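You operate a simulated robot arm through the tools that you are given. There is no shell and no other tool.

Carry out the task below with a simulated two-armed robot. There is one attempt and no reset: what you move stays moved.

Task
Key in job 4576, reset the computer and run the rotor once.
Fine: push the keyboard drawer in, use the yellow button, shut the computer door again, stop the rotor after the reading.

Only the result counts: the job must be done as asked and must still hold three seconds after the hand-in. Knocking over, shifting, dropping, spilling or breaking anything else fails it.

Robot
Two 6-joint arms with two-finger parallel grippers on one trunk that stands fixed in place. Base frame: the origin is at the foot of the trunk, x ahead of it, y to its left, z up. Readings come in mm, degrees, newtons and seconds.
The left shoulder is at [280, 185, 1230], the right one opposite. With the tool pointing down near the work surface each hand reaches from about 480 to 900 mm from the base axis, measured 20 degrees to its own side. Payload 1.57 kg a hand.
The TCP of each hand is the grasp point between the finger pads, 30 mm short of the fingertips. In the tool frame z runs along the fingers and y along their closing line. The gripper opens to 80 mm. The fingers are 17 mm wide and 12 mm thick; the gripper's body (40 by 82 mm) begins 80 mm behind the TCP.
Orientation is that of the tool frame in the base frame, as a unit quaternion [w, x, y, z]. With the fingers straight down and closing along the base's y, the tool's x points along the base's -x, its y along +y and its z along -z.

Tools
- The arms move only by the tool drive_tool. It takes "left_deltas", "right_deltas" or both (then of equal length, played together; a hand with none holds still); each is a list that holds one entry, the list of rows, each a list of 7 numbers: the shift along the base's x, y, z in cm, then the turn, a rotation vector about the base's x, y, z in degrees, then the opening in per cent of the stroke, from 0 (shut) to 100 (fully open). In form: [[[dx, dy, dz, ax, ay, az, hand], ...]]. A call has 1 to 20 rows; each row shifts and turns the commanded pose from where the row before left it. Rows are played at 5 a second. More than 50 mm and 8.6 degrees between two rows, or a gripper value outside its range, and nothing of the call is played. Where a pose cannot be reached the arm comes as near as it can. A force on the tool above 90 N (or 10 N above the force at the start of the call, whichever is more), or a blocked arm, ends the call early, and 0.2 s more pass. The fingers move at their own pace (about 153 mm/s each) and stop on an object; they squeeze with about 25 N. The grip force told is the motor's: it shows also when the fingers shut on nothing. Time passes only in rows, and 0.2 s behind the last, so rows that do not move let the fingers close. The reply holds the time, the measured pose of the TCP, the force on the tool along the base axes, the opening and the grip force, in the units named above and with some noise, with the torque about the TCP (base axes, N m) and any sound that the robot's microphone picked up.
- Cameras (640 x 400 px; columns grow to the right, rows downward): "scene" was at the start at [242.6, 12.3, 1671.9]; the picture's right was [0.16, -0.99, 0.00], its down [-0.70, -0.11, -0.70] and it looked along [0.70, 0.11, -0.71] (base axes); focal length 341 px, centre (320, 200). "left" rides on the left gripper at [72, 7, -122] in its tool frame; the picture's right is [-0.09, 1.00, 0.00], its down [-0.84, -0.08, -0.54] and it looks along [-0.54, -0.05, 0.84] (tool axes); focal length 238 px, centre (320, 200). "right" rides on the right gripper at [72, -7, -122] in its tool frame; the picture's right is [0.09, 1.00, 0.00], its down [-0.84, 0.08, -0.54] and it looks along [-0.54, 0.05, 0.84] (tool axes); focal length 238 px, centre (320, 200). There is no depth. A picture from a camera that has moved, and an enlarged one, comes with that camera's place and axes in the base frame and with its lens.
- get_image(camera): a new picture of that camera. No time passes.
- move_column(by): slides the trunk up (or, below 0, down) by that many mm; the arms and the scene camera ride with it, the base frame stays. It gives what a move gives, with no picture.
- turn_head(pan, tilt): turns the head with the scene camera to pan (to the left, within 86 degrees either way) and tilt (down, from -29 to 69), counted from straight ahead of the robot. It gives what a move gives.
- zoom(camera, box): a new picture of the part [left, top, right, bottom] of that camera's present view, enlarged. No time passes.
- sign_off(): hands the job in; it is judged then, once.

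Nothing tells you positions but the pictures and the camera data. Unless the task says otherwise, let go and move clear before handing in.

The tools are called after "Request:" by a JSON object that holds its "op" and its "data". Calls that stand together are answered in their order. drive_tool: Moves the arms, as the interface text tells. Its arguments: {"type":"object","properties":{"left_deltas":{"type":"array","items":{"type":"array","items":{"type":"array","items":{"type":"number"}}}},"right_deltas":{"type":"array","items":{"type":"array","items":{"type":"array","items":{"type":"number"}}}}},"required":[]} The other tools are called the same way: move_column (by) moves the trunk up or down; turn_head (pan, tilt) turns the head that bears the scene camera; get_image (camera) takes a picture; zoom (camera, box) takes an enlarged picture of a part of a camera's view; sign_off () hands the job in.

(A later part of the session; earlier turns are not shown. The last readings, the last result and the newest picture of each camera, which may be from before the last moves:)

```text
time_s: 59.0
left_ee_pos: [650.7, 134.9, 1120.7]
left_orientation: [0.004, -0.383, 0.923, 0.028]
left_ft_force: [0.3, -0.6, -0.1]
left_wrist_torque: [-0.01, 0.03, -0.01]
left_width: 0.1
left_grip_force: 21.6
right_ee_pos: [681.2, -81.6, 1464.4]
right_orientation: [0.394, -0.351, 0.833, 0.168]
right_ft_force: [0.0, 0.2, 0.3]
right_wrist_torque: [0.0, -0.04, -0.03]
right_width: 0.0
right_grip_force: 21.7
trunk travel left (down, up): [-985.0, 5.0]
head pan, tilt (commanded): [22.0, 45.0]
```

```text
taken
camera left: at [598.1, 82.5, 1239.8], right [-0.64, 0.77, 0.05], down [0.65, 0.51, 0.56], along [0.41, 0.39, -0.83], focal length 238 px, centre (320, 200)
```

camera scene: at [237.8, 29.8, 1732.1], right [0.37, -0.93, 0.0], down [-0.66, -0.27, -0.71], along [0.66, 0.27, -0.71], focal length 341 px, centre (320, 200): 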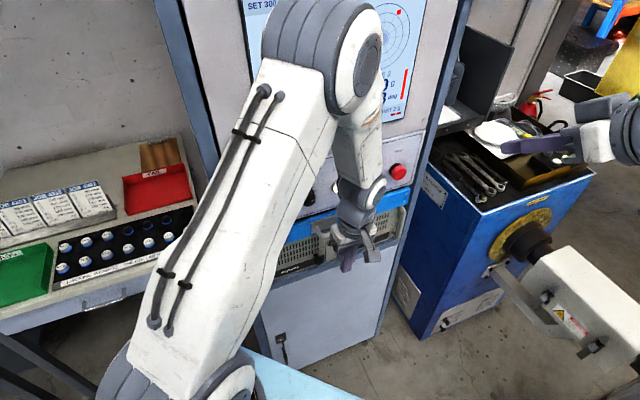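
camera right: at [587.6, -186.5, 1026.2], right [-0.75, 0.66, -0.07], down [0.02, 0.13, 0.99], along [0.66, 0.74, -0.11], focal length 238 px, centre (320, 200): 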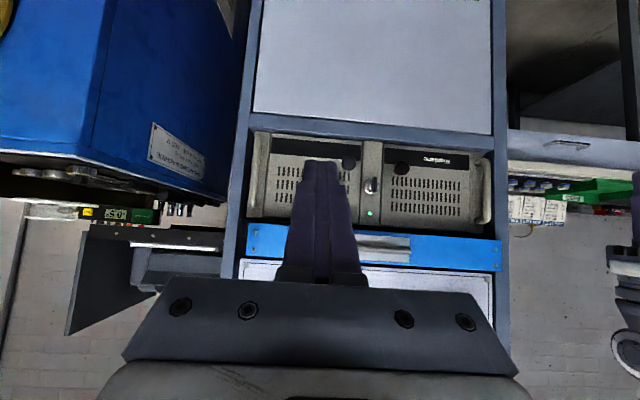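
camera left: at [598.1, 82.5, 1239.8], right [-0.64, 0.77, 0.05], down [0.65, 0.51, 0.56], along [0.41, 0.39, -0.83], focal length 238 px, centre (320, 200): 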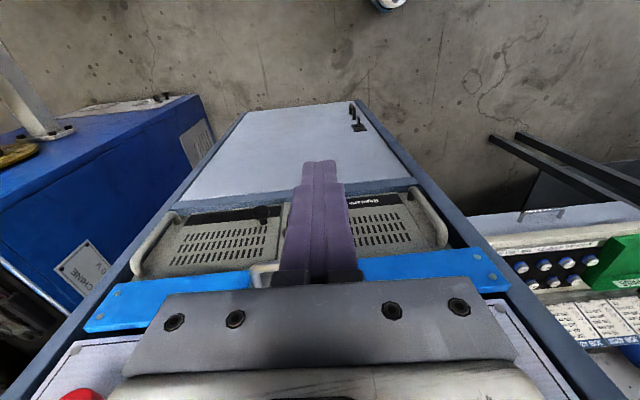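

Clear of the handle and the drawer stayed in. Now I lower the left hand straight down and tilt it in place towards the computer.

Request:
{"op": "drive_tool", "data": {"left_deltas": [[[0, 0, -4.4, 0, 0, 0, 0], [0, 0, -4.4, 0, 0, 0, 0], [0, 0, -4.4, 0, 0, 0, 0], [0, 0, -4.4, 0, 0, 0, 0], [0, 0, -4.4, 0, 0, 0, 0], [0, 0, 0, 0, 0, 0, 0]]]}}

Request:
{"op": "drive_tool", "data": {"left_deltas": [[[0, 0, 0, 5.3, -5.3, 0, 0], [0, 0, 0, 5.3, -5.3, 0, 0], [0, 0, 0, 5.3, -5.3, 0, 0], [0, 0, 0, 5.3, -5.3, 0, 0], [0, 0, 0, 0, 0, 0, 0]]]}}

Request:
{"op": "get_image", "data": {"camera": "left"}}

Request:
{"op": "get_image", "data": {"camera": "scene"}}

```text
time_s: 60.4
left_ee_pos: [649.1, 136.2, 900.5]
left_orientation: [0.004, -0.382, 0.924, 0.029]
left_ft_force: [-0.4, -0.5, 0.5]
left_wrist_torque: [0.01, -0.01, -0.02]
left_width: 0.0
left_grip_force: 21.8
right_ee_pos: [681.0, -81.3, 1464.5]
right_orientation: [0.395, -0.351, 0.832, 0.168]
right_ft_force: [0.4, -0.1, 0.2]
right_wrist_torque: [0.03, 0.03, -0.03]
right_width: 0.1
right_grip_force: 21.2
trunk travel left (down, up): [-985.0, 5.0]
head pan, tilt (commanded): [22.0, 45.0]
```

```text
time_s: 61.6
left_ee_pos: [656.8, 136.4, 899.6]
left_orientation: [0.167, -0.383, 0.9, 0.123]
left_ft_force: [-0.4, 0.2, 0.4]
left_wrist_torque: [-0.01, -0.01, 0.0]
left_width: 0.0
left_grip_force: 21.4
left hand out of reach, approached as far as the arm can: row 1, 2, 4
right_ee_pos: [682.2, -80.6, 1465.0]
right_orientation: [0.395, -0.35, 0.832, 0.168]
right_ft_force: [0.2, 0.5, 0.6]
right_wrist_torque: [0.01, -0.03, 0.02]
right_width: 0.0
right_grip_force: 21.2
trunk travel left (down, up): [-985.0, 5.0]
head pan, tilt (commanded): [22.0, 45.0]
```

```text
taken
camera left: at [581.9, 52.5, 982.9], right [-0.67, 0.73, 0.13], down [0.49, 0.3, 0.82], along [0.56, 0.61, -0.56], focal length 238 px, centre (320, 200)
```

left: 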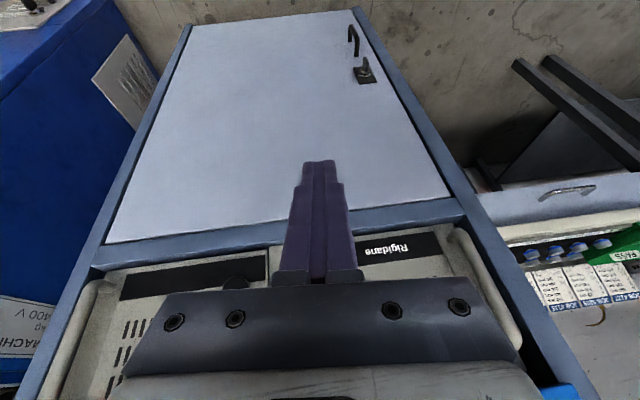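

```text
taken
camera scene: at [237.9, 29.5, 1732.1], right [0.38, -0.93, 0.0], down [-0.66, -0.27, -0.71], along [0.66, 0.27, -0.71], focal length 341 px, centre (320, 200)
```

scene: 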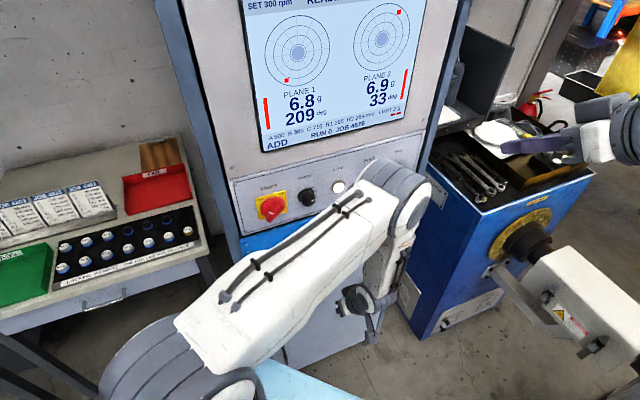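

The wrist can't bend that far with the hand below the shoulder. Pointing forward works better with the shoulder lower than the hand, so I'll park the left hand again and lower the trunk.

Request:
{"op": "drive_tool", "data": {"left_deltas": [[[-0.5, 0, 0, -5.3, 5.3, 0, 0], [0, 0, 0, -5.3, 5.3, 0, 0], [0, 0, 3, -2.8, 2.8, 0, 0], [0, 0, 4.5, 0, 0, 0, 0], [0, 0, 4.5, 0, 0, 0, 0], [0, 0, 4.5, 0, 0, 0, 0], [0, 0, 4.5, 0, 0, 0, 0], [0, 0, 4.5, 0, 0, 0, 0], [0, 0, 4.5, 0, 0, 0, 0], [0, 0, 4.5, 0, 0, 0, 0], [0, 0, 4.5, 0, 0, 0, 0], [0, 0, 4.5, 0, 0, 0, 0]]]}}

Request:
{"op": "drive_tool", "data": {"left_deltas": [[[-3.0, 3.6, 1.2, 0, 0, 0, 0], [-3.0, 3.6, 1.2, 0, 0, 0, 0], [-3.0, 3.6, 1.2, 0, 0, 0, 0], [-3.0, 3.6, 1.2, 0, 0, 0, 0], [-3.0, 3.6, 0, 0, 0, 0, 0], [-2.0, 3.6, 0, 0, 0, 0, 0], [-1.0, 3.6, 0, 0, 0, 0, 0], [0, 0, 0, 0, 0, 0, 0]]]}}

Request:
{"op": "get_image", "data": {"camera": "scene"}}

```text
time_s: 64.2
left_ee_pos: [649.9, 139.8, 1336.2]
left_orientation: [0.017, -0.384, 0.921, 0.056]
left_ft_force: [0.2, -0.3, 0.3]
left_wrist_torque: [-0.02, 0.01, 0.04]
left_width: 0.0
left_grip_force: 21.0
right_ee_pos: [681.9, -81.2, 1465.0]
right_orientation: [0.395, -0.351, 0.832, 0.167]
right_ft_force: [-0.2, 0.0, -0.9]
right_wrist_torque: [0.01, 0.0, 0.01]
right_width: 0.0
right_grip_force: 21.4
trunk travel left (down, up): [-985.0, 5.0]
head pan, tilt (commanded): [22.0, 45.0]
```

```text
time_s: 66.0
left_ee_pos: [473.9, 390.1, 1381.2]
left_orientation: [0.017, -0.383, 0.922, 0.058]
left_ft_force: [-0.1, 0.1, -0.6]
left_wrist_torque: [0.04, 0.02, -0.04]
left_width: 0.0
left_grip_force: 21.0
right_ee_pos: [682.3, -82.6, 1464.1]
right_orientation: [0.395, -0.35, 0.833, 0.167]
right_ft_force: [0.1, 0.7, 0.0]
right_wrist_torque: [-0.01, 0.0, 0.04]
right_width: 0.2
right_grip_force: 21.8
trunk travel left (down, up): [-985.0, 5.0]
head pan, tilt (commanded): [22.0, 45.0]
```

```text
taken
camera scene: at [237.9, 29.9, 1732.1], right [0.37, -0.93, 0.0], down [-0.66, -0.27, -0.71], along [0.66, 0.27, -0.71], focal length 341 px, centre (320, 200)
```

scene: 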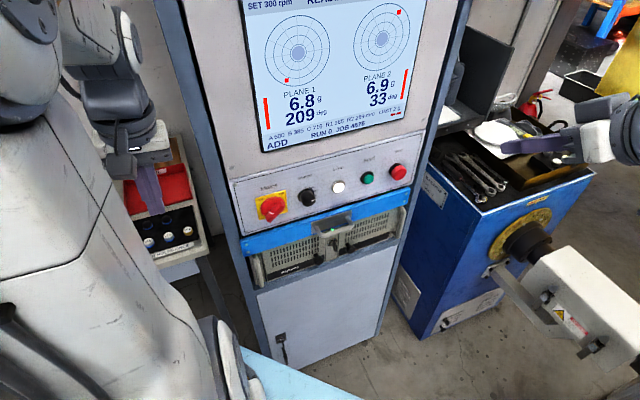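

Request:
{"op": "move_column", "data": {"by": -460}}

Request:
{"op": "get_image", "data": {"camera": "left"}}

Request:
{"op": "turn_head", "data": {"pan": -30, "tilt": 50}}

Request:
{"op": "get_image", "data": {"camera": "scene"}}

Request:
{"op": "turn_head", "data": {"pan": 40, "tilt": 55}}

Request:
{"op": "get_image", "data": {"camera": "scene"}}

```text
refused: -460 is not a number from -400 to 400
```

```text
taken
camera left: at [421.1, 330.5, 1496.4], right [-0.64, 0.76, 0.1], down [0.65, 0.47, 0.59], along [0.41, 0.44, -0.8], focal length 238 px, centre (320, 200)
```

left: 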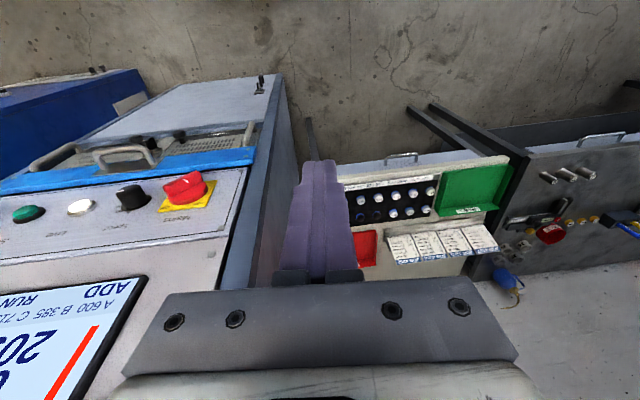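

```text
time_s: 67.2
left_ee_pos: [473.1, 390.2, 1380.8]
left_orientation: [0.017, -0.383, 0.922, 0.057]
left_ft_force: [-0.1, 0.3, 0.8]
left_wrist_torque: [-0.02, 0.0, -0.01]
left_width: 0.1
left_grip_force: 21.8
right_ee_pos: [683.2, -82.1, 1464.4]
right_orientation: [0.395, -0.35, 0.833, 0.167]
right_ft_force: [-0.4, -0.4, 0.1]
right_wrist_torque: [0.04, 0.01, -0.01]
right_width: 0.1
right_grip_force: 21.4
trunk travel left (down, up): [-985.0, 5.0]
head pan, tilt (commanded): [-30.0, 50.0]
```

```text
taken
camera scene: at [229.2, -39.2, 1725.2], right [-0.5, -0.87, 0.0], down [-0.66, 0.38, -0.64], along [0.56, -0.32, -0.77], focal length 341 px, centre (320, 200)
```

scene: 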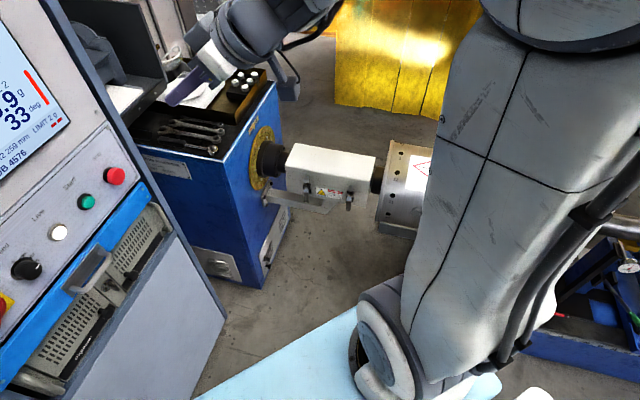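

```text
time_s: 68.7
left_ee_pos: [473.7, 390.5, 1381.1]
left_orientation: [0.018, -0.384, 0.922, 0.056]
left_ft_force: [0.7, 0.8, -0.6]
left_wrist_torque: [-0.02, -0.01, -0.01]
left_width: 0.0
left_grip_force: 21.4
right_ee_pos: [681.8, -80.8, 1465.9]
right_orientation: [0.395, -0.35, 0.833, 0.167]
right_ft_force: [-0.4, -0.1, 0.7]
right_wrist_torque: [-0.02, -0.01, 0.0]
right_width: 0.0
right_grip_force: 21.3
trunk travel left (down, up): [-985.0, 5.0]
head pan, tilt (commanded): [40.0, 55.0]
```

```text
taken
camera scene: at [217.7, 45.6, 1718.7], right [0.64, -0.77, 0.0], down [-0.63, -0.53, -0.57], along [0.44, 0.37, -0.82], focal length 341 px, centre (320, 200)
```

scene: 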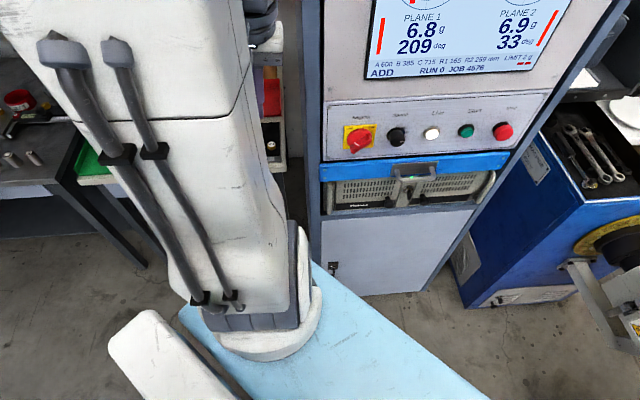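

Request:
{"op": "move_column", "data": {"by": -400}}

Request:
{"op": "turn_head", "data": {"pan": -40, "tilt": 55}}

Request:
{"op": "get_image", "data": {"camera": "scene"}}

Request:
{"op": "turn_head", "data": {"pan": 25, "tilt": 40}}

Request:
{"op": "get_image", "data": {"camera": "scene"}}

Request:
{"op": "get_image", "data": {"camera": "right"}}

```text
time_s: 72.5
left_ee_pos: [473.4, 390.5, 980.4]
left_orientation: [0.018, -0.383, 0.922, 0.058]
left_ft_force: [1.1, 0.5, 0.1]
left_wrist_torque: [-0.01, 0.02, 0.02]
left_width: 0.0
left_grip_force: 21.6
right_ee_pos: [681.8, -82.6, 1063.7]
right_orientation: [0.395, -0.349, 0.833, 0.167]
right_ft_force: [0.3, 0.0, 0.4]
right_wrist_torque: [0.03, 0.03, -0.02]
right_width: 0.1
right_grip_force: 21.4
trunk travel left (down, up): [-585.0, 405.0]
head pan, tilt (commanded): [40.0, 55.0]
```

```text
time_s: 74.0
left_ee_pos: [473.3, 390.9, 982.4]
left_orientation: [0.018, -0.383, 0.922, 0.058]
left_ft_force: [0.2, 0.3, -0.2]
left_wrist_torque: [-0.01, 0.0, 0.01]
left_width: 0.0
left_grip_force: 21.4
right_ee_pos: [682.3, -81.1, 1064.4]
right_orientation: [0.395, -0.35, 0.833, 0.168]
right_ft_force: [0.5, 0.5, 0.2]
right_wrist_torque: [-0.02, 0.01, 0.01]
right_width: 0.1
right_grip_force: 21.3
trunk travel left (down, up): [-585.0, 405.0]
head pan, tilt (commanded): [-40.0, 55.0]
```

```text
taken
camera scene: at [217.7, -47.0, 1318.7], right [-0.64, -0.77, 0.0], down [-0.63, 0.53, -0.57], along [0.44, -0.37, -0.82], focal length 341 px, centre (320, 200)
```

scene: 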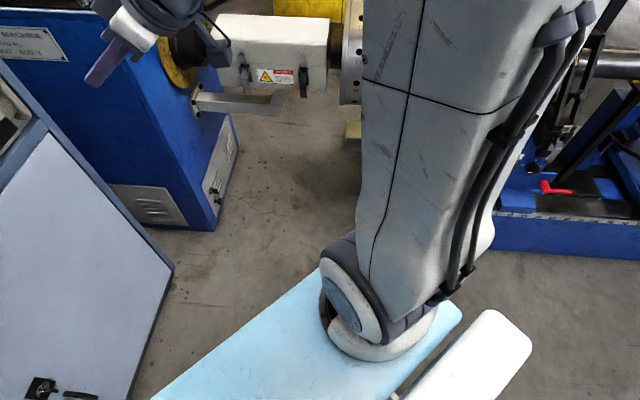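

```text
time_s: 75.4
left_ee_pos: [473.5, 389.2, 980.2]
left_orientation: [0.019, -0.384, 0.922, 0.057]
left_ft_force: [0.5, 0.9, 0.6]
left_wrist_torque: [0.0, 0.02, 0.02]
left_width: 0.1
left_grip_force: 20.8
right_ee_pos: [681.9, -83.1, 1064.5]
right_orientation: [0.395, -0.35, 0.833, 0.167]
right_ft_force: [-0.1, 0.0, -0.5]
right_wrist_torque: [-0.01, 0.0, 0.02]
right_width: 0.0
right_grip_force: 21.5
trunk travel left (down, up): [-585.0, 405.0]
head pan, tilt (commanded): [25.0, 40.0]
```

```text
taken
camera scene: at [239.4, 35.2, 1339.4], right [0.42, -0.91, 0.0], down [-0.58, -0.27, -0.77], along [0.69, 0.32, -0.64], focal length 341 px, centre (320, 200)
```

scene: 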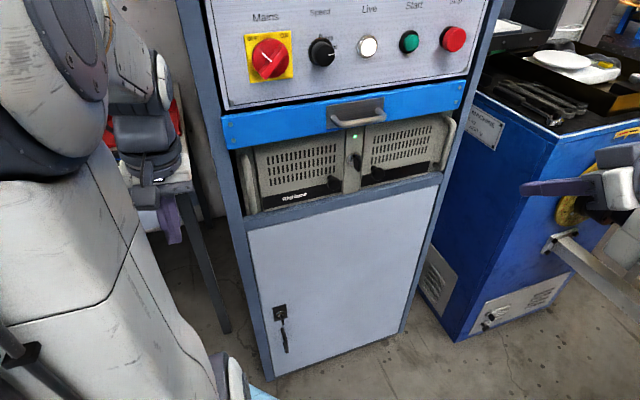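

```text
taken
camera right: at [588.2, -186.4, 1085.8], right [-0.75, 0.66, -0.07], down [0.02, 0.13, 0.99], along [0.66, 0.74, -0.11], focal length 238 px, centre (320, 200)
```

right: 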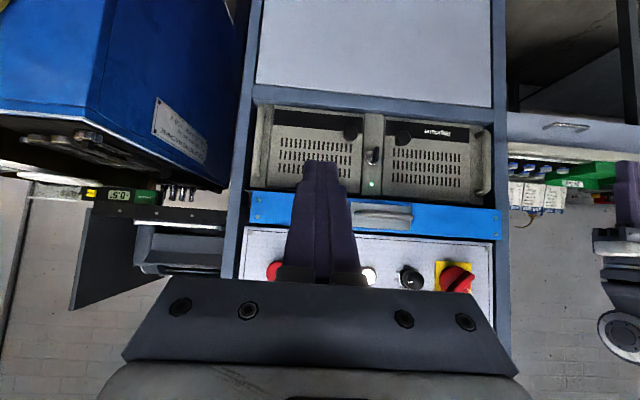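

From this trunk height the right arm, already pointing forward-down, can reach the computer. I'll bring it in front of the left door's knob with the fingers part-opened.

Request:
{"op": "drive_tool", "data": {"right_deltas": [[[0.55, 4.0, -1.46, 0, 0, 0, 0], [0.55, 4.0, -1.46, 0, 0, 0, 0], [0.55, 4.0, -1.46, 0, 0, 0, 0], [0.55, 4.0, -1.46, 0, 0, 0, 0], [0.55, 4.0, -1.46, 0, 0, 0, 20], [0.55, 4.0, -1.46, 0, 0, 0, 55], [0.5, 3.8, -1.46, 0, 0, 0, 55], [0, 0, 0, 0, 0, 0, 55]]]}}

Request:
{"op": "get_image", "data": {"camera": "right"}}

Request:
{"op": "zoom", "data": {"camera": "scene", "box": [220, 80, 480, 240]}}

```text
time_s: 77.2
left_ee_pos: [472.5, 391.5, 980.4]
left_orientation: [0.017, -0.384, 0.922, 0.057]
left_ft_force: [-0.9, -0.2, -0.6]
left_wrist_torque: [0.03, 0.03, 0.0]
left_width: 0.0
left_grip_force: 21.3
right_ee_pos: [719.9, 193.9, 960.7]
right_orientation: [0.396, -0.35, 0.832, 0.167]
right_ft_force: [0.2, 0.4, 0.1]
right_wrist_torque: [0.0, 0.0, 0.01]
right_width: 44.0
right_grip_force: 0.0
trunk travel left (down, up): [-585.0, 405.0]
head pan, tilt (commanded): [25.0, 40.0]
```

```text
taken
camera right: at [626.3, 89.0, 981.9], right [-0.75, 0.65, -0.07], down [0.02, 0.13, 0.99], along [0.66, 0.74, -0.11], focal length 238 px, centre (320, 200)
```

right: 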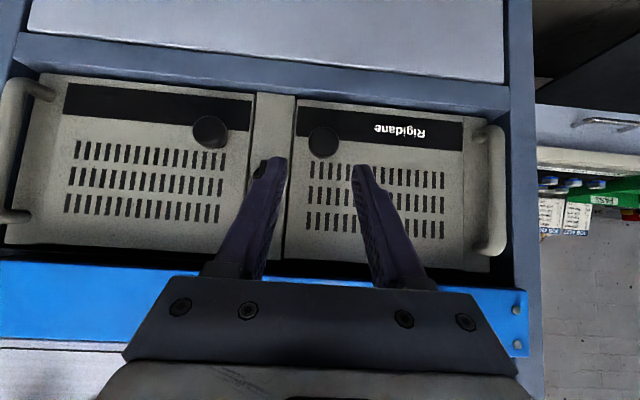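

```text
2.46 times, centred on (350, 160) of scene
camera zoom: at [239.5, 35.3, 1339.4], right [0.42, -0.91, 0.0], down [-0.58, -0.27, -0.77], along [0.69, 0.32, -0.64], focal length 840 px, centre (246, 298)
```

zoom: 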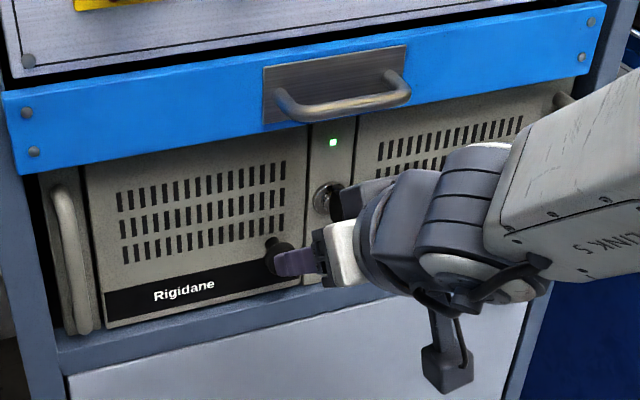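

The left knob is about 30 mm wide and centred just right of my finger midpoint. I'll advance along the tool axis so the fingertips straddle it.

Request:
{"op": "drive_tool", "data": {"right_deltas": [[[1.13, 1.25, -1.27, 0, 0, 0, 55], [1.13, 1.25, -1.27, 0, 0, 0, 55], [1.13, 1.25, -1.27, 0, 0, 0, 55], [1.1, 1.2, -1.25, 0, 0, 0, 55], [0, 0, 0, 0, 0, 0, 55]]]}}

Request:
{"op": "get_image", "data": {"camera": "right"}}

Request:
{"op": "zoom", "data": {"camera": "scene", "box": [220, 80, 480, 240]}}

```text
time_s: 78.4
left_ee_pos: [473.2, 390.1, 981.7]
left_orientation: [0.018, -0.384, 0.922, 0.056]
left_ft_force: [1.0, -0.1, -0.4]
left_wrist_torque: [0.02, 0.02, 0.04]
left_width: 0.0
left_grip_force: 21.2
right_ee_pos: [765.0, 244.1, 911.0]
right_orientation: [0.396, -0.349, 0.833, 0.167]
right_ft_force: [0.0, 0.3, -0.5]
right_wrist_torque: [-0.01, -0.03, 0.0]
right_width: 43.9
right_grip_force: 0.0
trunk travel left (down, up): [-585.0, 405.0]
head pan, tilt (commanded): [25.0, 40.0]
```

```text
taken
camera right: at [670.9, 140.0, 931.9], right [-0.75, 0.66, -0.07], down [0.02, 0.13, 0.99], along [0.66, 0.74, -0.11], focal length 238 px, centre (320, 200)
```

right: 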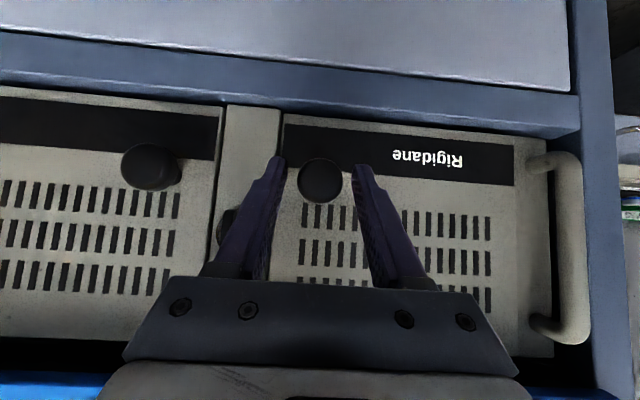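

```text
2.46 times, centred on (350, 160) of scene
camera zoom: at [239.5, 35.3, 1339.4], right [0.42, -0.91, 0.0], down [-0.58, -0.27, -0.77], along [0.69, 0.32, -0.64], focal length 840 px, centre (246, 298)
```

zoom: 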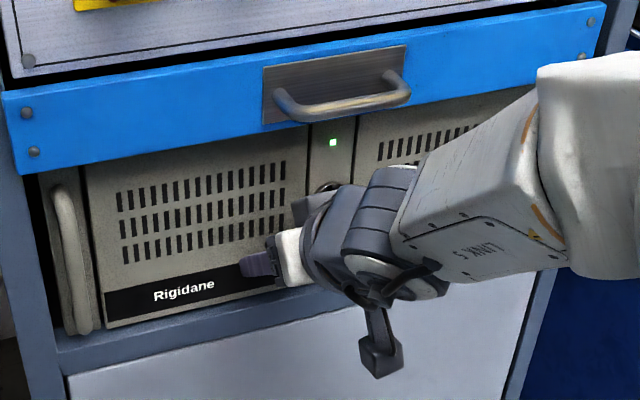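

The knob is centred between the fingers. I'll close on it.

Request:
{"op": "drive_tool", "data": {"right_deltas": [[[0, 0, 0, 0, 0, 0, 0], [0, 0, 0, 0, 0, 0, 0]]]}}

Request:
{"op": "get_image", "data": {"camera": "right"}}

```text
time_s: 79.0
left_ee_pos: [473.0, 390.6, 982.1]
left_orientation: [0.018, -0.384, 0.922, 0.058]
left_ft_force: [-0.7, 1.0, -0.4]
left_wrist_torque: [-0.02, 0.0, 0.01]
left_width: 0.0
left_grip_force: 20.9
right_ee_pos: [764.7, 244.6, 910.3]
right_orientation: [0.394, -0.35, 0.833, 0.168]
right_ft_force: [-0.2, 0.8, -0.1]
right_wrist_torque: [0.0, -0.07, -0.02]
right_width: 28.3
right_grip_force: 38.5
trunk travel left (down, up): [-585.0, 405.0]
head pan, tilt (commanded): [25.0, 40.0]
```

```text
taken
camera right: at [670.8, 139.9, 932.0], right [-0.75, 0.66, -0.07], down [0.02, 0.13, 0.99], along [0.66, 0.74, -0.11], focal length 238 px, centre (320, 200)
```

right: 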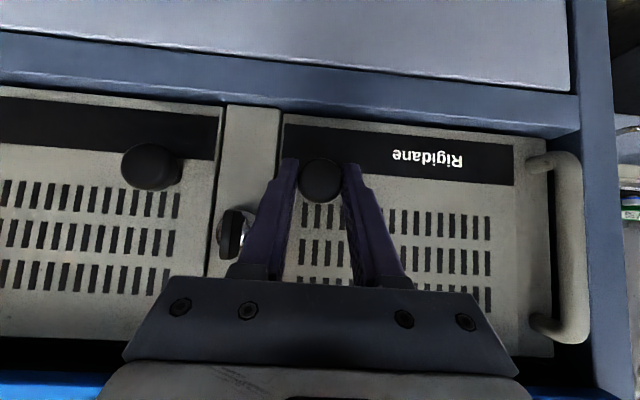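

Knob held (28 mm). I'll pull gently outwards and watch the force.

Request:
{"op": "drive_tool", "data": {"right_deltas": [[[-0.3, -0.3, 0, 0, 0, 0, 0], [-0.3, -0.3, 0, 0, 0, 0, 0], [0, 0, 0, 0, 0, 0, 0]]]}}

Request:
{"op": "get_image", "data": {"camera": "right"}}

```text
time_s: 79.8
left_ee_pos: [473.9, 391.3, 980.4]
left_orientation: [0.017, -0.383, 0.922, 0.057]
left_ft_force: [0.6, 0.6, -0.6]
left_wrist_torque: [-0.02, 0.01, -0.02]
left_width: 0.3
left_grip_force: 21.4
right_ee_pos: [760.3, 239.7, 911.2]
right_orientation: [0.396, -0.35, 0.832, 0.168]
right_ft_force: [23.3, 28.3, -7.0]
right_wrist_torque: [0.26, -0.21, 0.06]
right_width: 28.1
right_grip_force: 38.8
trunk travel left (down, up): [-585.0, 405.0]
head pan, tilt (commanded): [25.0, 40.0]
```

```text
taken
camera right: at [666.9, 135.8, 932.5], right [-0.75, 0.65, -0.07], down [0.02, 0.13, 0.99], along [0.66, 0.75, -0.11], focal length 238 px, centre (320, 200)
```

right: 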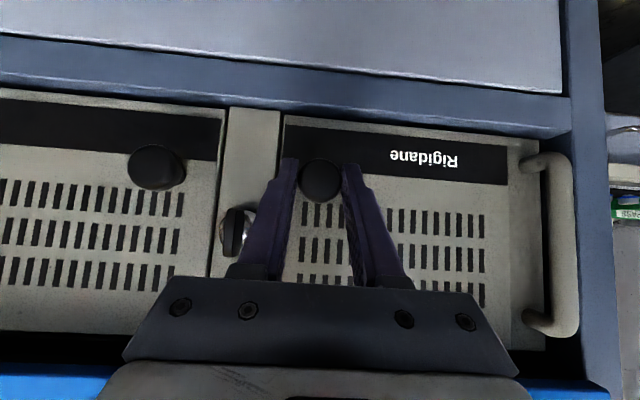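

The left door resists at about 37 N, so it's locked and the key has to be turned. I'll let go of the knob, back off and level the hand to look at the key.

Request:
{"op": "drive_tool", "data": {"right_deltas": [[[0.4, 0.4, 0, 0, 0, 0, 0], [0, 0, 0, 0, 0, 0, 55], [0, 0, 0, 0, 0, 0, 55], [-1.13, -1.2, 1.27, 0, 0, 0, 55], [-1.13, -1.2, 1.27, 0, 0, 0, 55], [-1.5, -1.5, 1.0, 0, 0, 0, 55], [-2, -2, 0, 0, 0, 0, 55], [-1, -2, 0, 0, 0, 0, 30]]]}}

Request:
{"op": "zoom", "data": {"camera": "scene", "box": [300, 120, 400, 182]}}

Request:
{"op": "get_image", "data": {"camera": "right"}}

```text
time_s: 81.6
left_ee_pos: [473.7, 390.6, 980.0]
left_orientation: [0.019, -0.384, 0.921, 0.058]
left_ft_force: [0.3, 1.3, -1.1]
left_wrist_torque: [-0.01, 0.0, -0.02]
left_width: 0.1
left_grip_force: 21.3
right_ee_pos: [694.9, 163.5, 947.5]
right_orientation: [0.395, -0.35, 0.833, 0.167]
right_ft_force: [-0.3, -0.8, 0.2]
right_wrist_torque: [-0.01, 0.0, -0.01]
right_width: 24.0
right_grip_force: 0.2
trunk travel left (down, up): [-585.0, 405.0]
head pan, tilt (commanded): [25.0, 40.0]
```

```text
6.40 times, centred on (350, 151) of scene
camera zoom: at [239.5, 35.5, 1339.4], right [0.42, -0.91, 0.0], down [-0.58, -0.27, -0.77], along [0.69, 0.32, -0.64], focal length 2184 px, centre (128, 514)
```

zoom: 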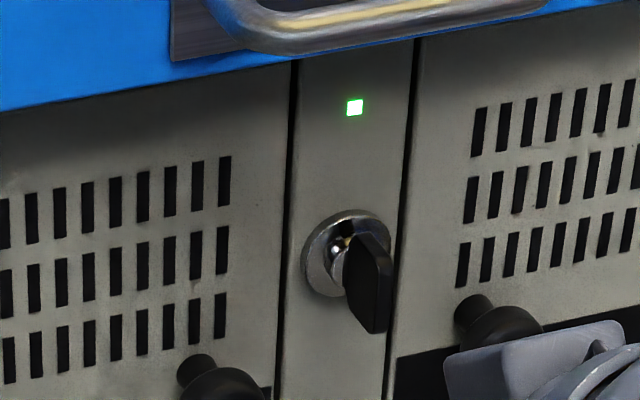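

```text
taken
camera right: at [600.1, 60.2, 969.4], right [-0.75, 0.66, -0.07], down [0.02, 0.13, 0.99], along [0.66, 0.74, -0.11], focal length 238 px, centre (320, 200)
```

right: 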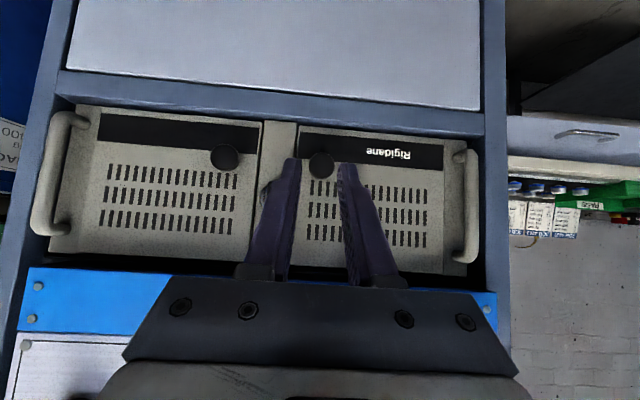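

The key sits on an axis at about u≈420, z≈938, its flat bow upright. I'll level the right hand in front of it so I can grip the bow and roll it.

Request:
{"op": "drive_tool", "data": {"right_deltas": [[[0.8, -0.45, -0.1, 5.45, -5.45, 0, 30], [0.8, -0.45, -0.1, 5.45, -5.45, 0, 30], [0.8, -0.45, -0.1, 5.45, -5.45, 0, 30], [0.8, -0.45, -0.1, 5.45, -5.45, 0, 30], [0.8, -0.45, -0.1, 5.45, -5.45, 0, 30], [0, 0, 0, 0, 0, 0, 30]]]}}

Request:
{"op": "get_image", "data": {"camera": "right"}}

Request:
{"op": "get_image", "data": {"camera": "scene"}}

```text
time_s: 83.0
left_ee_pos: [472.4, 391.0, 980.0]
left_orientation: [0.017, -0.384, 0.922, 0.057]
left_ft_force: [0.7, -0.2, 0.2]
left_wrist_torque: [0.01, 0.02, 0.0]
left_width: 0.0
left_grip_force: 21.6
right_ee_pos: [758.2, 134.4, 960.4]
right_orientation: [0.645, -0.275, 0.656, 0.279]
right_ft_force: [0.0, -0.8, 0.2]
right_wrist_torque: [0.02, -0.01, 0.0]
right_width: 23.9
right_grip_force: 0.0
right hand out of reach, approached as far as the arm can: row 4, 5
trunk travel left (down, up): [-585.0, 405.0]
head pan, tilt (commanded): [25.0, 40.0]
```

```text
taken
camera right: at [676.8, 42.2, 891.0], right [-0.72, 0.69, -0.08], down [-0.42, -0.34, 0.85], along [0.56, 0.64, 0.53], focal length 238 px, centre (320, 200)
```

right: 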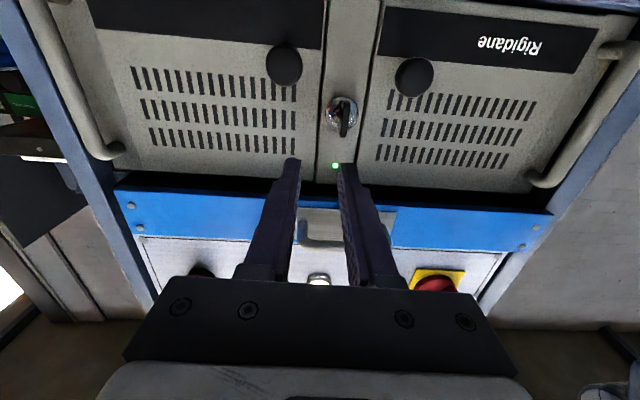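

```text
taken
camera scene: at [239.5, 35.4, 1339.4], right [0.42, -0.91, 0.0], down [-0.58, -0.27, -0.77], along [0.69, 0.32, -0.64], focal length 341 px, centre (320, 200)
```

scene: 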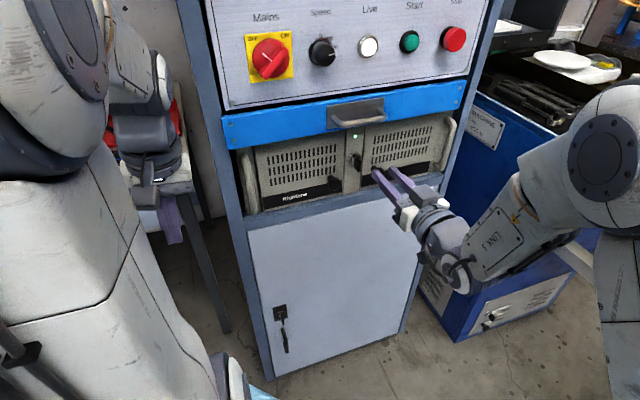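

The hand is level now and the key is confirmed at u≈420, z≈938. I'll align with it and then move forward so the fingertips straddle the bow.

Request:
{"op": "drive_tool", "data": {"right_deltas": [[[0.27, 1.76, -1.07, 0, 0, 0, 30], [0.27, 1.77, -1.07, 0, 0, 0, 30], [0, 0, 0, 0, 0, 0, 30]]]}}

Request:
{"op": "get_image", "data": {"camera": "right"}}

Request:
{"op": "zoom", "data": {"camera": "scene", "box": [300, 120, 440, 208]}}

```text
time_s: 83.8
left_ee_pos: [472.4, 391.4, 979.2]
left_orientation: [0.018, -0.384, 0.922, 0.057]
left_ft_force: [-0.5, 0.3, 0.0]
left_wrist_torque: [0.01, -0.02, 0.03]
left_width: 0.0
left_grip_force: 21.2
right_ee_pos: [782.7, 164.4, 950.6]
right_orientation: [0.646, -0.276, 0.656, 0.276]
right_ft_force: [-0.3, -0.7, 0.4]
right_wrist_torque: [0.0, 0.0, -0.01]
right_width: 23.9
right_grip_force: 0.0
right hand out of reach, approached as far as the arm can: row 1, 2
trunk travel left (down, up): [-585.0, 405.0]
head pan, tilt (commanded): [25.0, 40.0]
```

```text
taken
camera right: at [700.5, 72.1, 880.9], right [-0.72, 0.69, -0.09], down [-0.42, -0.33, 0.84], along [0.56, 0.64, 0.53], focal length 238 px, centre (320, 200)
```

right: 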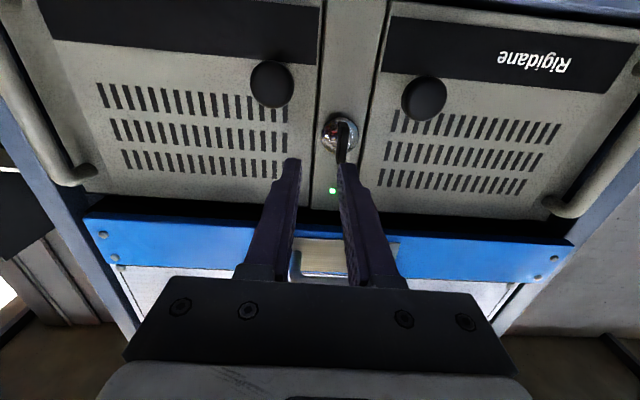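

```text
4.55 times, centred on (370, 164) of scene
camera zoom: at [239.5, 35.4, 1339.4], right [0.42, -0.91, 0.0], down [-0.58, -0.27, -0.77], along [0.69, 0.32, -0.64], focal length 1551 px, centre (93, 364)
```

zoom: 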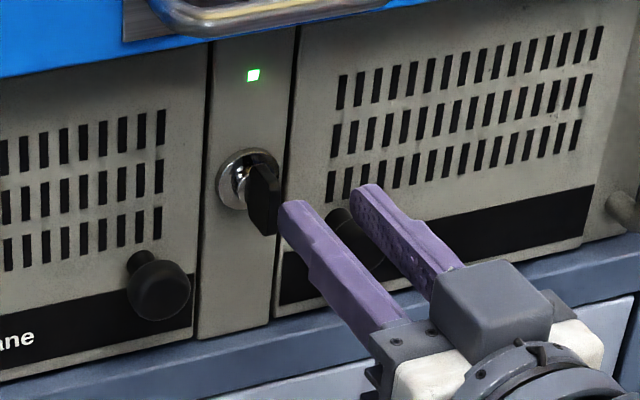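

The arm is at its inner reach limit here; a lower shoulder helps. I'll back off, lower the trunk 170 mm and bring the hand back up.

Request:
{"op": "drive_tool", "data": {"right_deltas": [[[-2, -2.5, 0, 0, 0, 0, 30], [-2, -2.5, 0, 0, 0, 0, 30]]]}}

Request:
{"op": "move_column", "data": {"by": -170}}

Request:
{"op": "drive_tool", "data": {"right_deltas": [[[0, 0, 4, 0, 0, 0, 30], [0, 0, 4, 0, 0, 0, 30], [0, 0, 4, 0, 0, 0, 30], [0, 0, 4, 0, 0, 0, 30], [0, 0, 0, 0, 0, 0, 30]]]}}

Request:
{"op": "get_image", "data": {"camera": "right"}}

Request:
{"op": "get_image", "data": {"camera": "scene"}}

```text
time_s: 84.4
left_ee_pos: [473.1, 391.7, 980.9]
left_orientation: [0.018, -0.384, 0.921, 0.057]
left_ft_force: [-0.2, 0.7, -0.9]
left_wrist_torque: [-0.04, 0.03, -0.01]
left_width: 0.0
left_grip_force: 21.1
right_ee_pos: [757.9, 110.7, 965.2]
right_orientation: [0.646, -0.276, 0.656, 0.275]
right_ft_force: [-0.6, 1.3, 0.1]
right_wrist_torque: [0.03, -0.04, -0.01]
right_width: 23.8
right_grip_force: 0.1
right hand out of reach, approached as far as the arm can: row 1, 2
trunk travel left (down, up): [-585.0, 405.0]
head pan, tilt (commanded): [25.0, 40.0]
```

```text
time_s: 86.3
left_ee_pos: [472.6, 390.2, 810.6]
left_orientation: [0.018, -0.383, 0.922, 0.057]
left_ft_force: [1.2, -0.4, -0.4]
left_wrist_torque: [-0.03, -0.02, 0.02]
left_width: 0.1
left_grip_force: 21.7
right_ee_pos: [757.3, 110.4, 794.7]
right_orientation: [0.646, -0.277, 0.656, 0.276]
right_ft_force: [-0.2, 0.8, -0.1]
right_wrist_torque: [0.02, 0.0, -0.03]
right_width: 23.8
right_grip_force: 0.0
trunk travel left (down, up): [-415.0, 575.0]
head pan, tilt (commanded): [25.0, 40.0]
```

```text
time_s: 87.5
left_ee_pos: [472.8, 389.5, 809.5]
left_orientation: [0.018, -0.384, 0.921, 0.058]
left_ft_force: [-0.3, -0.2, 0.0]
left_wrist_torque: [-0.02, -0.02, -0.01]
left_width: 0.0
left_grip_force: 20.7
right_ee_pos: [758.6, 109.7, 956.7]
right_orientation: [0.646, -0.276, 0.656, 0.275]
right_ft_force: [-0.5, -0.5, 0.7]
right_wrist_torque: [-0.01, -0.01, -0.01]
right_width: 23.9
right_grip_force: 0.0
trunk travel left (down, up): [-415.0, 575.0]
head pan, tilt (commanded): [25.0, 40.0]
```

```text
taken
camera right: at [676.3, 17.8, 885.9], right [-0.72, 0.69, -0.09], down [-0.42, -0.33, 0.84], along [0.56, 0.64, 0.53], focal length 238 px, centre (320, 200)
```

right: 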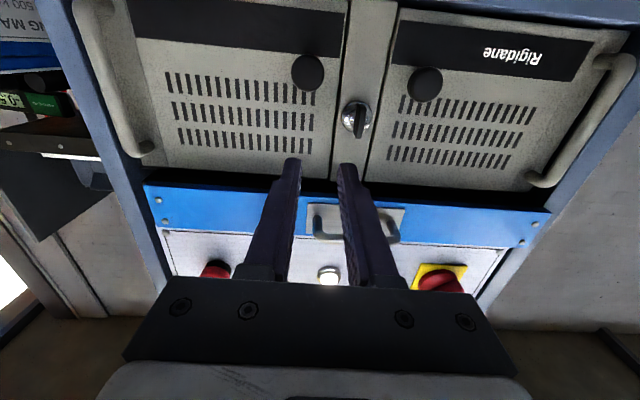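

```text
taken
camera scene: at [239.5, 35.4, 1169.4], right [0.42, -0.91, 0.0], down [-0.58, -0.27, -0.77], along [0.69, 0.32, -0.64], focal length 341 px, centre (320, 200)
```

scene: 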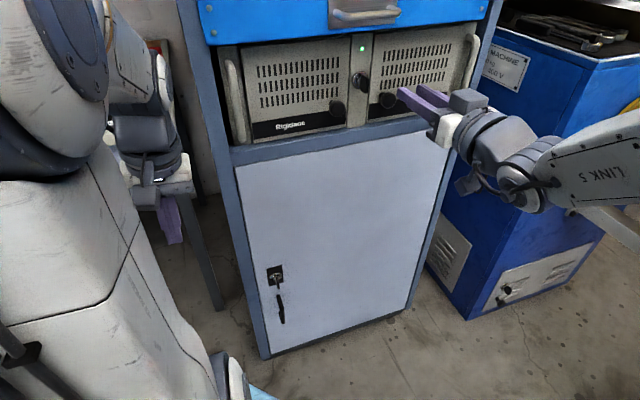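

Request:
{"op": "drive_tool", "data": {"right_deltas": [[[0.0, 1.9, -0.6, 0, 0, 0, 30], [0.07, 1.9, -0.6, 0, 0, 0, 30], [0.07, 1.8, -0.57, 0, 0, 0, 30], [0, 0, 0, 0, 0, 0, 30]]]}}

Request:
{"op": "get_image", "data": {"camera": "right"}}

Request:
{"op": "zoom", "data": {"camera": "scene", "box": [300, 30, 460, 130]}}

```text
time_s: 88.5
left_ee_pos: [473.5, 390.8, 811.3]
left_orientation: [0.018, -0.383, 0.922, 0.058]
left_ft_force: [-0.1, -0.3, 0.4]
left_wrist_torque: [-0.01, 0.0, -0.02]
left_width: 0.0
left_grip_force: 21.5
right_ee_pos: [760.6, 165.9, 938.3]
right_orientation: [0.647, -0.276, 0.656, 0.274]
right_ft_force: [0.9, 0.2, -0.6]
right_wrist_torque: [-0.02, 0.01, 0.0]
right_width: 24.2
right_grip_force: 0.1
trunk travel left (down, up): [-415.0, 575.0]
head pan, tilt (commanded): [25.0, 40.0]
```

```text
taken
camera right: at [678.7, 73.5, 868.0], right [-0.71, 0.69, -0.09], down [-0.42, -0.33, 0.84], along [0.56, 0.64, 0.53], focal length 238 px, centre (320, 200)
```

right: 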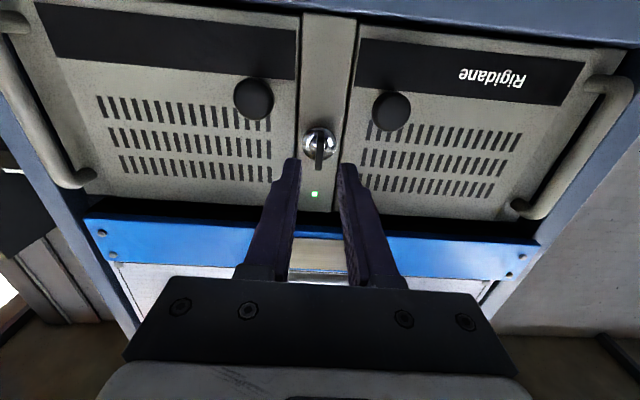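

```text
4.00 times, centred on (380, 80) of scene
camera zoom: at [239.4, 35.3, 1169.4], right [0.42, -0.91, 0.0], down [-0.58, -0.27, -0.77], along [0.69, 0.32, -0.64], focal length 1365 px, centre (80, 680)
```

zoom: 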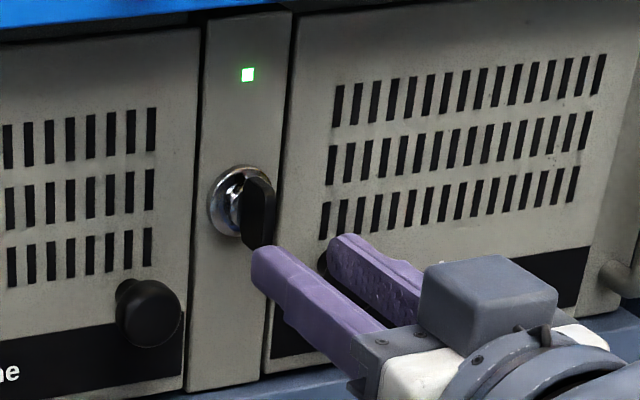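

The key bow is centred between the fingertips. Moving straight in about 46 mm.

Request:
{"op": "drive_tool", "data": {"right_deltas": [[[1.1, 1.1, 0, 0, 0, 0, 30], [1.1, 1.1, 0, 0, 0, 0, 30], [0.9, 0.95, 0, 0, 0, 0, 30], [0, 0, 0, 0, 0, 0, 30]]]}}

Request:
{"op": "get_image", "data": {"camera": "right"}}

Request:
{"op": "zoom", "data": {"camera": "scene", "box": [300, 30, 460, 130]}}

```text
time_s: 89.5
left_ee_pos: [473.3, 391.8, 811.5]
left_orientation: [0.017, -0.383, 0.922, 0.057]
left_ft_force: [0.0, 0.3, 0.0]
left_wrist_torque: [-0.02, 0.01, 0.03]
left_width: 0.0
left_grip_force: 21.2
right_ee_pos: [788.9, 198.6, 936.0]
right_orientation: [0.646, -0.276, 0.656, 0.274]
right_ft_force: [0.2, -0.8, -0.2]
right_wrist_torque: [0.01, 0.0, 0.01]
right_width: 24.2
right_grip_force: 0.0
trunk travel left (down, up): [-415.0, 575.0]
head pan, tilt (commanded): [25.0, 40.0]
```

```text
taken
camera right: at [707.2, 106.1, 865.7], right [-0.71, 0.69, -0.09], down [-0.42, -0.33, 0.84], along [0.56, 0.64, 0.53], focal length 238 px, centre (320, 200)
```

right: 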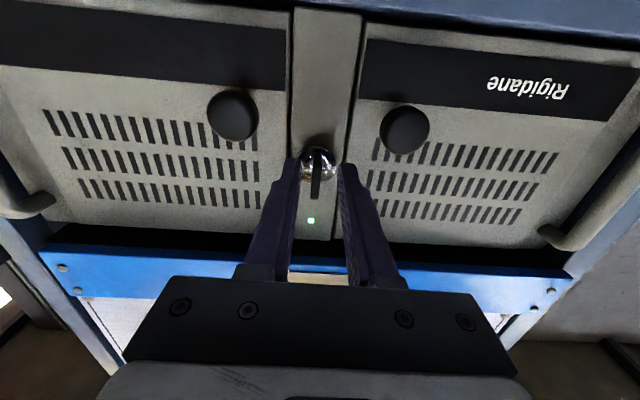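

```text
4.00 times, centred on (380, 80) of scene
camera zoom: at [239.4, 35.4, 1169.4], right [0.42, -0.91, 0.0], down [-0.58, -0.27, -0.77], along [0.69, 0.32, -0.64], focal length 1365 px, centre (80, 680)
```

zoom: 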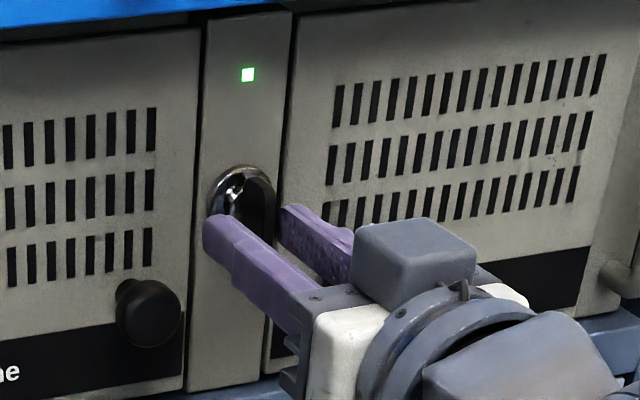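

Request:
{"op": "drive_tool", "data": {"right_deltas": [[[0.15, -0.15, 0.2, 0, 0, 0, 30], [0, 0, 0, 0, 0, 0, 0], [0, 0, 0, 0, 0, 0, 0]]]}}

Request:
{"op": "get_image", "data": {"camera": "right"}}

Request:
{"op": "zoom", "data": {"camera": "scene", "box": [300, 30, 460, 130]}}

```text
time_s: 90.3
left_ee_pos: [473.3, 389.6, 812.1]
left_orientation: [0.018, -0.384, 0.921, 0.057]
left_ft_force: [-0.8, -0.5, -0.3]
left_wrist_torque: [-0.02, 0.05, 0.0]
left_width: 0.1
left_grip_force: 21.2
right_ee_pos: [791.1, 198.2, 938.2]
right_orientation: [0.646, -0.276, 0.656, 0.275]
right_ft_force: [-2.0, 1.5, -0.5]
right_wrist_torque: [0.0, -0.02, -0.33]
right_width: 6.0
right_grip_force: 25.7
trunk travel left (down, up): [-415.0, 575.0]
head pan, tilt (commanded): [25.0, 40.0]
```

```text
taken
camera right: at [709.4, 104.6, 868.3], right [-0.72, 0.69, -0.09], down [-0.42, -0.33, 0.84], along [0.56, 0.64, 0.53], focal length 238 px, centre (320, 200)
```

right: 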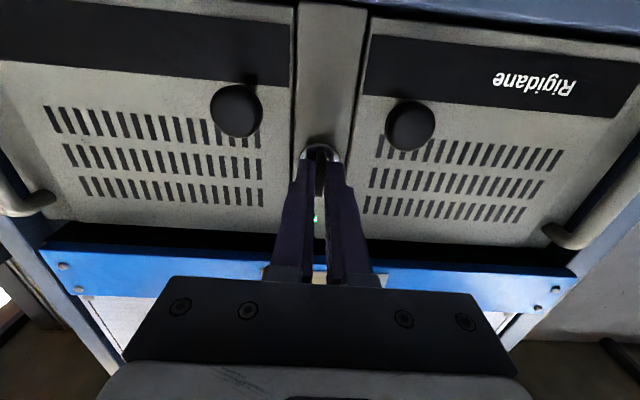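

```text
4.00 times, centred on (380, 80) of scene
camera zoom: at [239.3, 35.5, 1169.4], right [0.42, -0.91, 0.0], down [-0.58, -0.27, -0.77], along [0.69, 0.32, -0.64], focal length 1365 px, centre (80, 680)
```

zoom: 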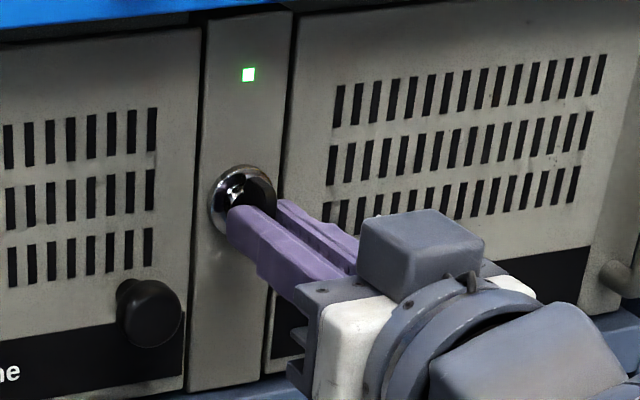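

The key is gripped (6 mm). I'll try a small clockwise turn and watch the torque.

Request:
{"op": "drive_tool", "data": {"right_deltas": [[[0, 0, 0, 5.5, 5.5, 0, 0], [0, 0, 0, 5.5, 5.5, 0, 0], [0, 0, 0, 0, 0, 0, 0]]]}}

Request:
{"op": "zoom", "data": {"camera": "scene", "box": [300, 30, 460, 130]}}

```text
time_s: 91.1
left_ee_pos: [473.5, 390.9, 811.2]
left_orientation: [0.017, -0.384, 0.922, 0.057]
left_ft_force: [-0.1, -0.3, -0.5]
left_wrist_torque: [0.0, 0.01, -0.02]
left_width: 0.1
left_grip_force: 21.4
right_ee_pos: [790.2, 197.5, 938.0]
right_orientation: [0.604, -0.185, 0.686, 0.361]
right_ft_force: [-5.0, 1.2, 0.7]
right_wrist_torque: [-0.61, 0.55, -0.05]
right_width: 5.9
right_grip_force: 25.7
trunk travel left (down, up): [-415.0, 575.0]
head pan, tilt (commanded): [25.0, 40.0]
```

```text
4.00 times, centred on (380, 80) of scene
camera zoom: at [239.2, 35.5, 1169.5], right [0.42, -0.91, 0.0], down [-0.58, -0.27, -0.77], along [0.69, 0.32, -0.64], focal length 1365 px, centre (80, 680)
```

zoom: 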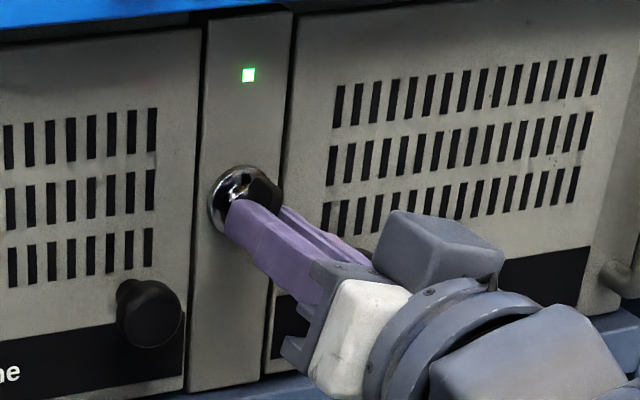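

The key turns with almost no resistance. I'll continue clockwise.

Request:
{"op": "drive_tool", "data": {"right_deltas": [[[0, 0, 0, 5.5, 5.5, 0, 0], [0, 0, 0, 5.5, 5.5, 0, 0], [0, 0, 0, 5.5, 5.5, 0, 0], [0, 0, 0, 5.5, 5.5, 0, 0], [0, 0, 0, 0, 0, 0, 0]]]}}

Request:
{"op": "zoom", "data": {"camera": "scene", "box": [300, 30, 460, 130]}}

Request:
{"op": "get_image", "data": {"camera": "right"}}

```text
time_s: 92.3
left_ee_pos: [472.7, 390.7, 811.6]
left_orientation: [0.018, -0.383, 0.922, 0.058]
left_ft_force: [-0.6, 0.1, 0.1]
left_wrist_torque: [0.03, 0.0, 0.0]
left_width: 0.0
left_grip_force: 20.6
right_ee_pos: [790.5, 199.6, 938.6]
right_orientation: [0.485, 0.004, 0.707, 0.514]
right_ft_force: [-13.2, 15.6, -3.3]
right_wrist_torque: [-0.31, 0.24, 0.22]
right_width: 5.9
right_grip_force: 25.7
trunk travel left (down, up): [-415.0, 575.0]
head pan, tilt (commanded): [25.0, 40.0]
```

```text
4.00 times, centred on (380, 80) of scene
camera zoom: at [239.0, 36.3, 1169.4], right [0.42, -0.91, 0.0], down [-0.58, -0.27, -0.77], along [0.69, 0.32, -0.64], focal length 1365 px, centre (80, 680)
```

zoom: 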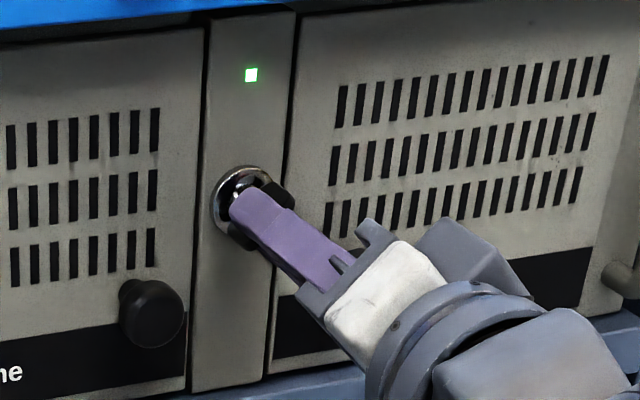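

```text
taken
camera right: at [670.7, 143.1, 884.9], right [-0.54, 0.52, 0.66], down [0.03, -0.78, 0.63], along [0.84, 0.36, 0.41], focal length 238 px, centre (320, 200)
```

right: 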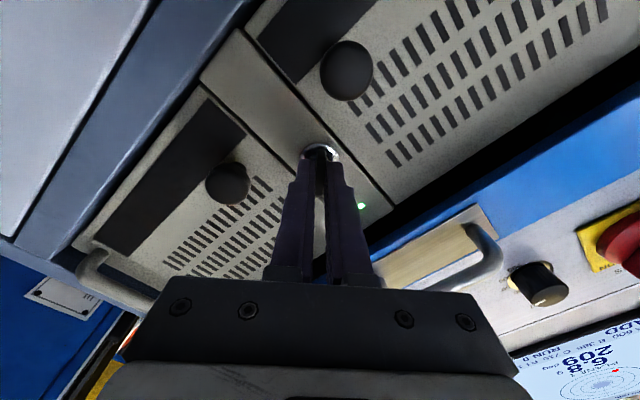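

The key has turned about 47° so far. I'll relieve the small sideways load and continue to 90°.

Request:
{"op": "drive_tool", "data": {"right_deltas": [[[-0.1, 0.1, 0, 5.5, 5.5, 0, 0], [-0.05, 0.05, 0, 5.5, 5.5, 0, 0], [0, 0, 0, 5.5, 5.5, 0, 0], [0, 0, 0, 0, 0, 0, 0]]]}}

Request:
{"op": "zoom", "data": {"camera": "scene", "box": [300, 30, 460, 130]}}

```text
time_s: 93.3
left_ee_pos: [472.9, 391.5, 811.4]
left_orientation: [0.018, -0.384, 0.921, 0.057]
left_ft_force: [-0.6, -0.6, -0.1]
left_wrist_torque: [0.02, -0.01, -0.03]
left_width: 0.0
left_grip_force: 21.1
right_ee_pos: [790.4, 198.7, 939.5]
right_orientation: [0.375, 0.147, 0.689, 0.603]
right_ft_force: [-8.9, 13.3, -3.0]
right_wrist_torque: [-0.26, 0.29, 0.06]
right_width: 6.0
right_grip_force: 25.7
trunk travel left (down, up): [-415.0, 575.0]
head pan, tilt (commanded): [25.0, 40.0]
```

```text
4.00 times, centred on (380, 80) of scene
camera zoom: at [239.2, 36.1, 1169.4], right [0.42, -0.91, 0.0], down [-0.58, -0.27, -0.77], along [0.69, 0.32, -0.64], focal length 1365 px, centre (80, 680)
```

zoom: 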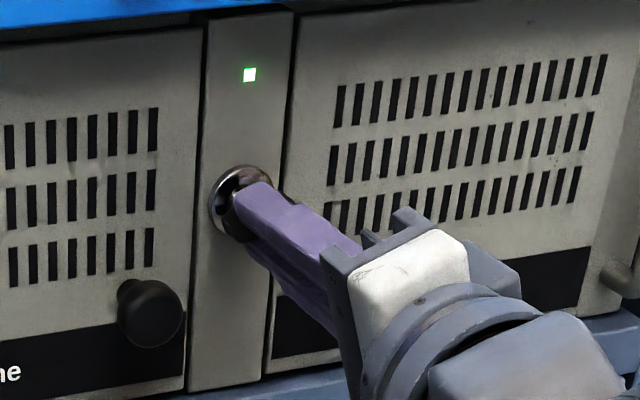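

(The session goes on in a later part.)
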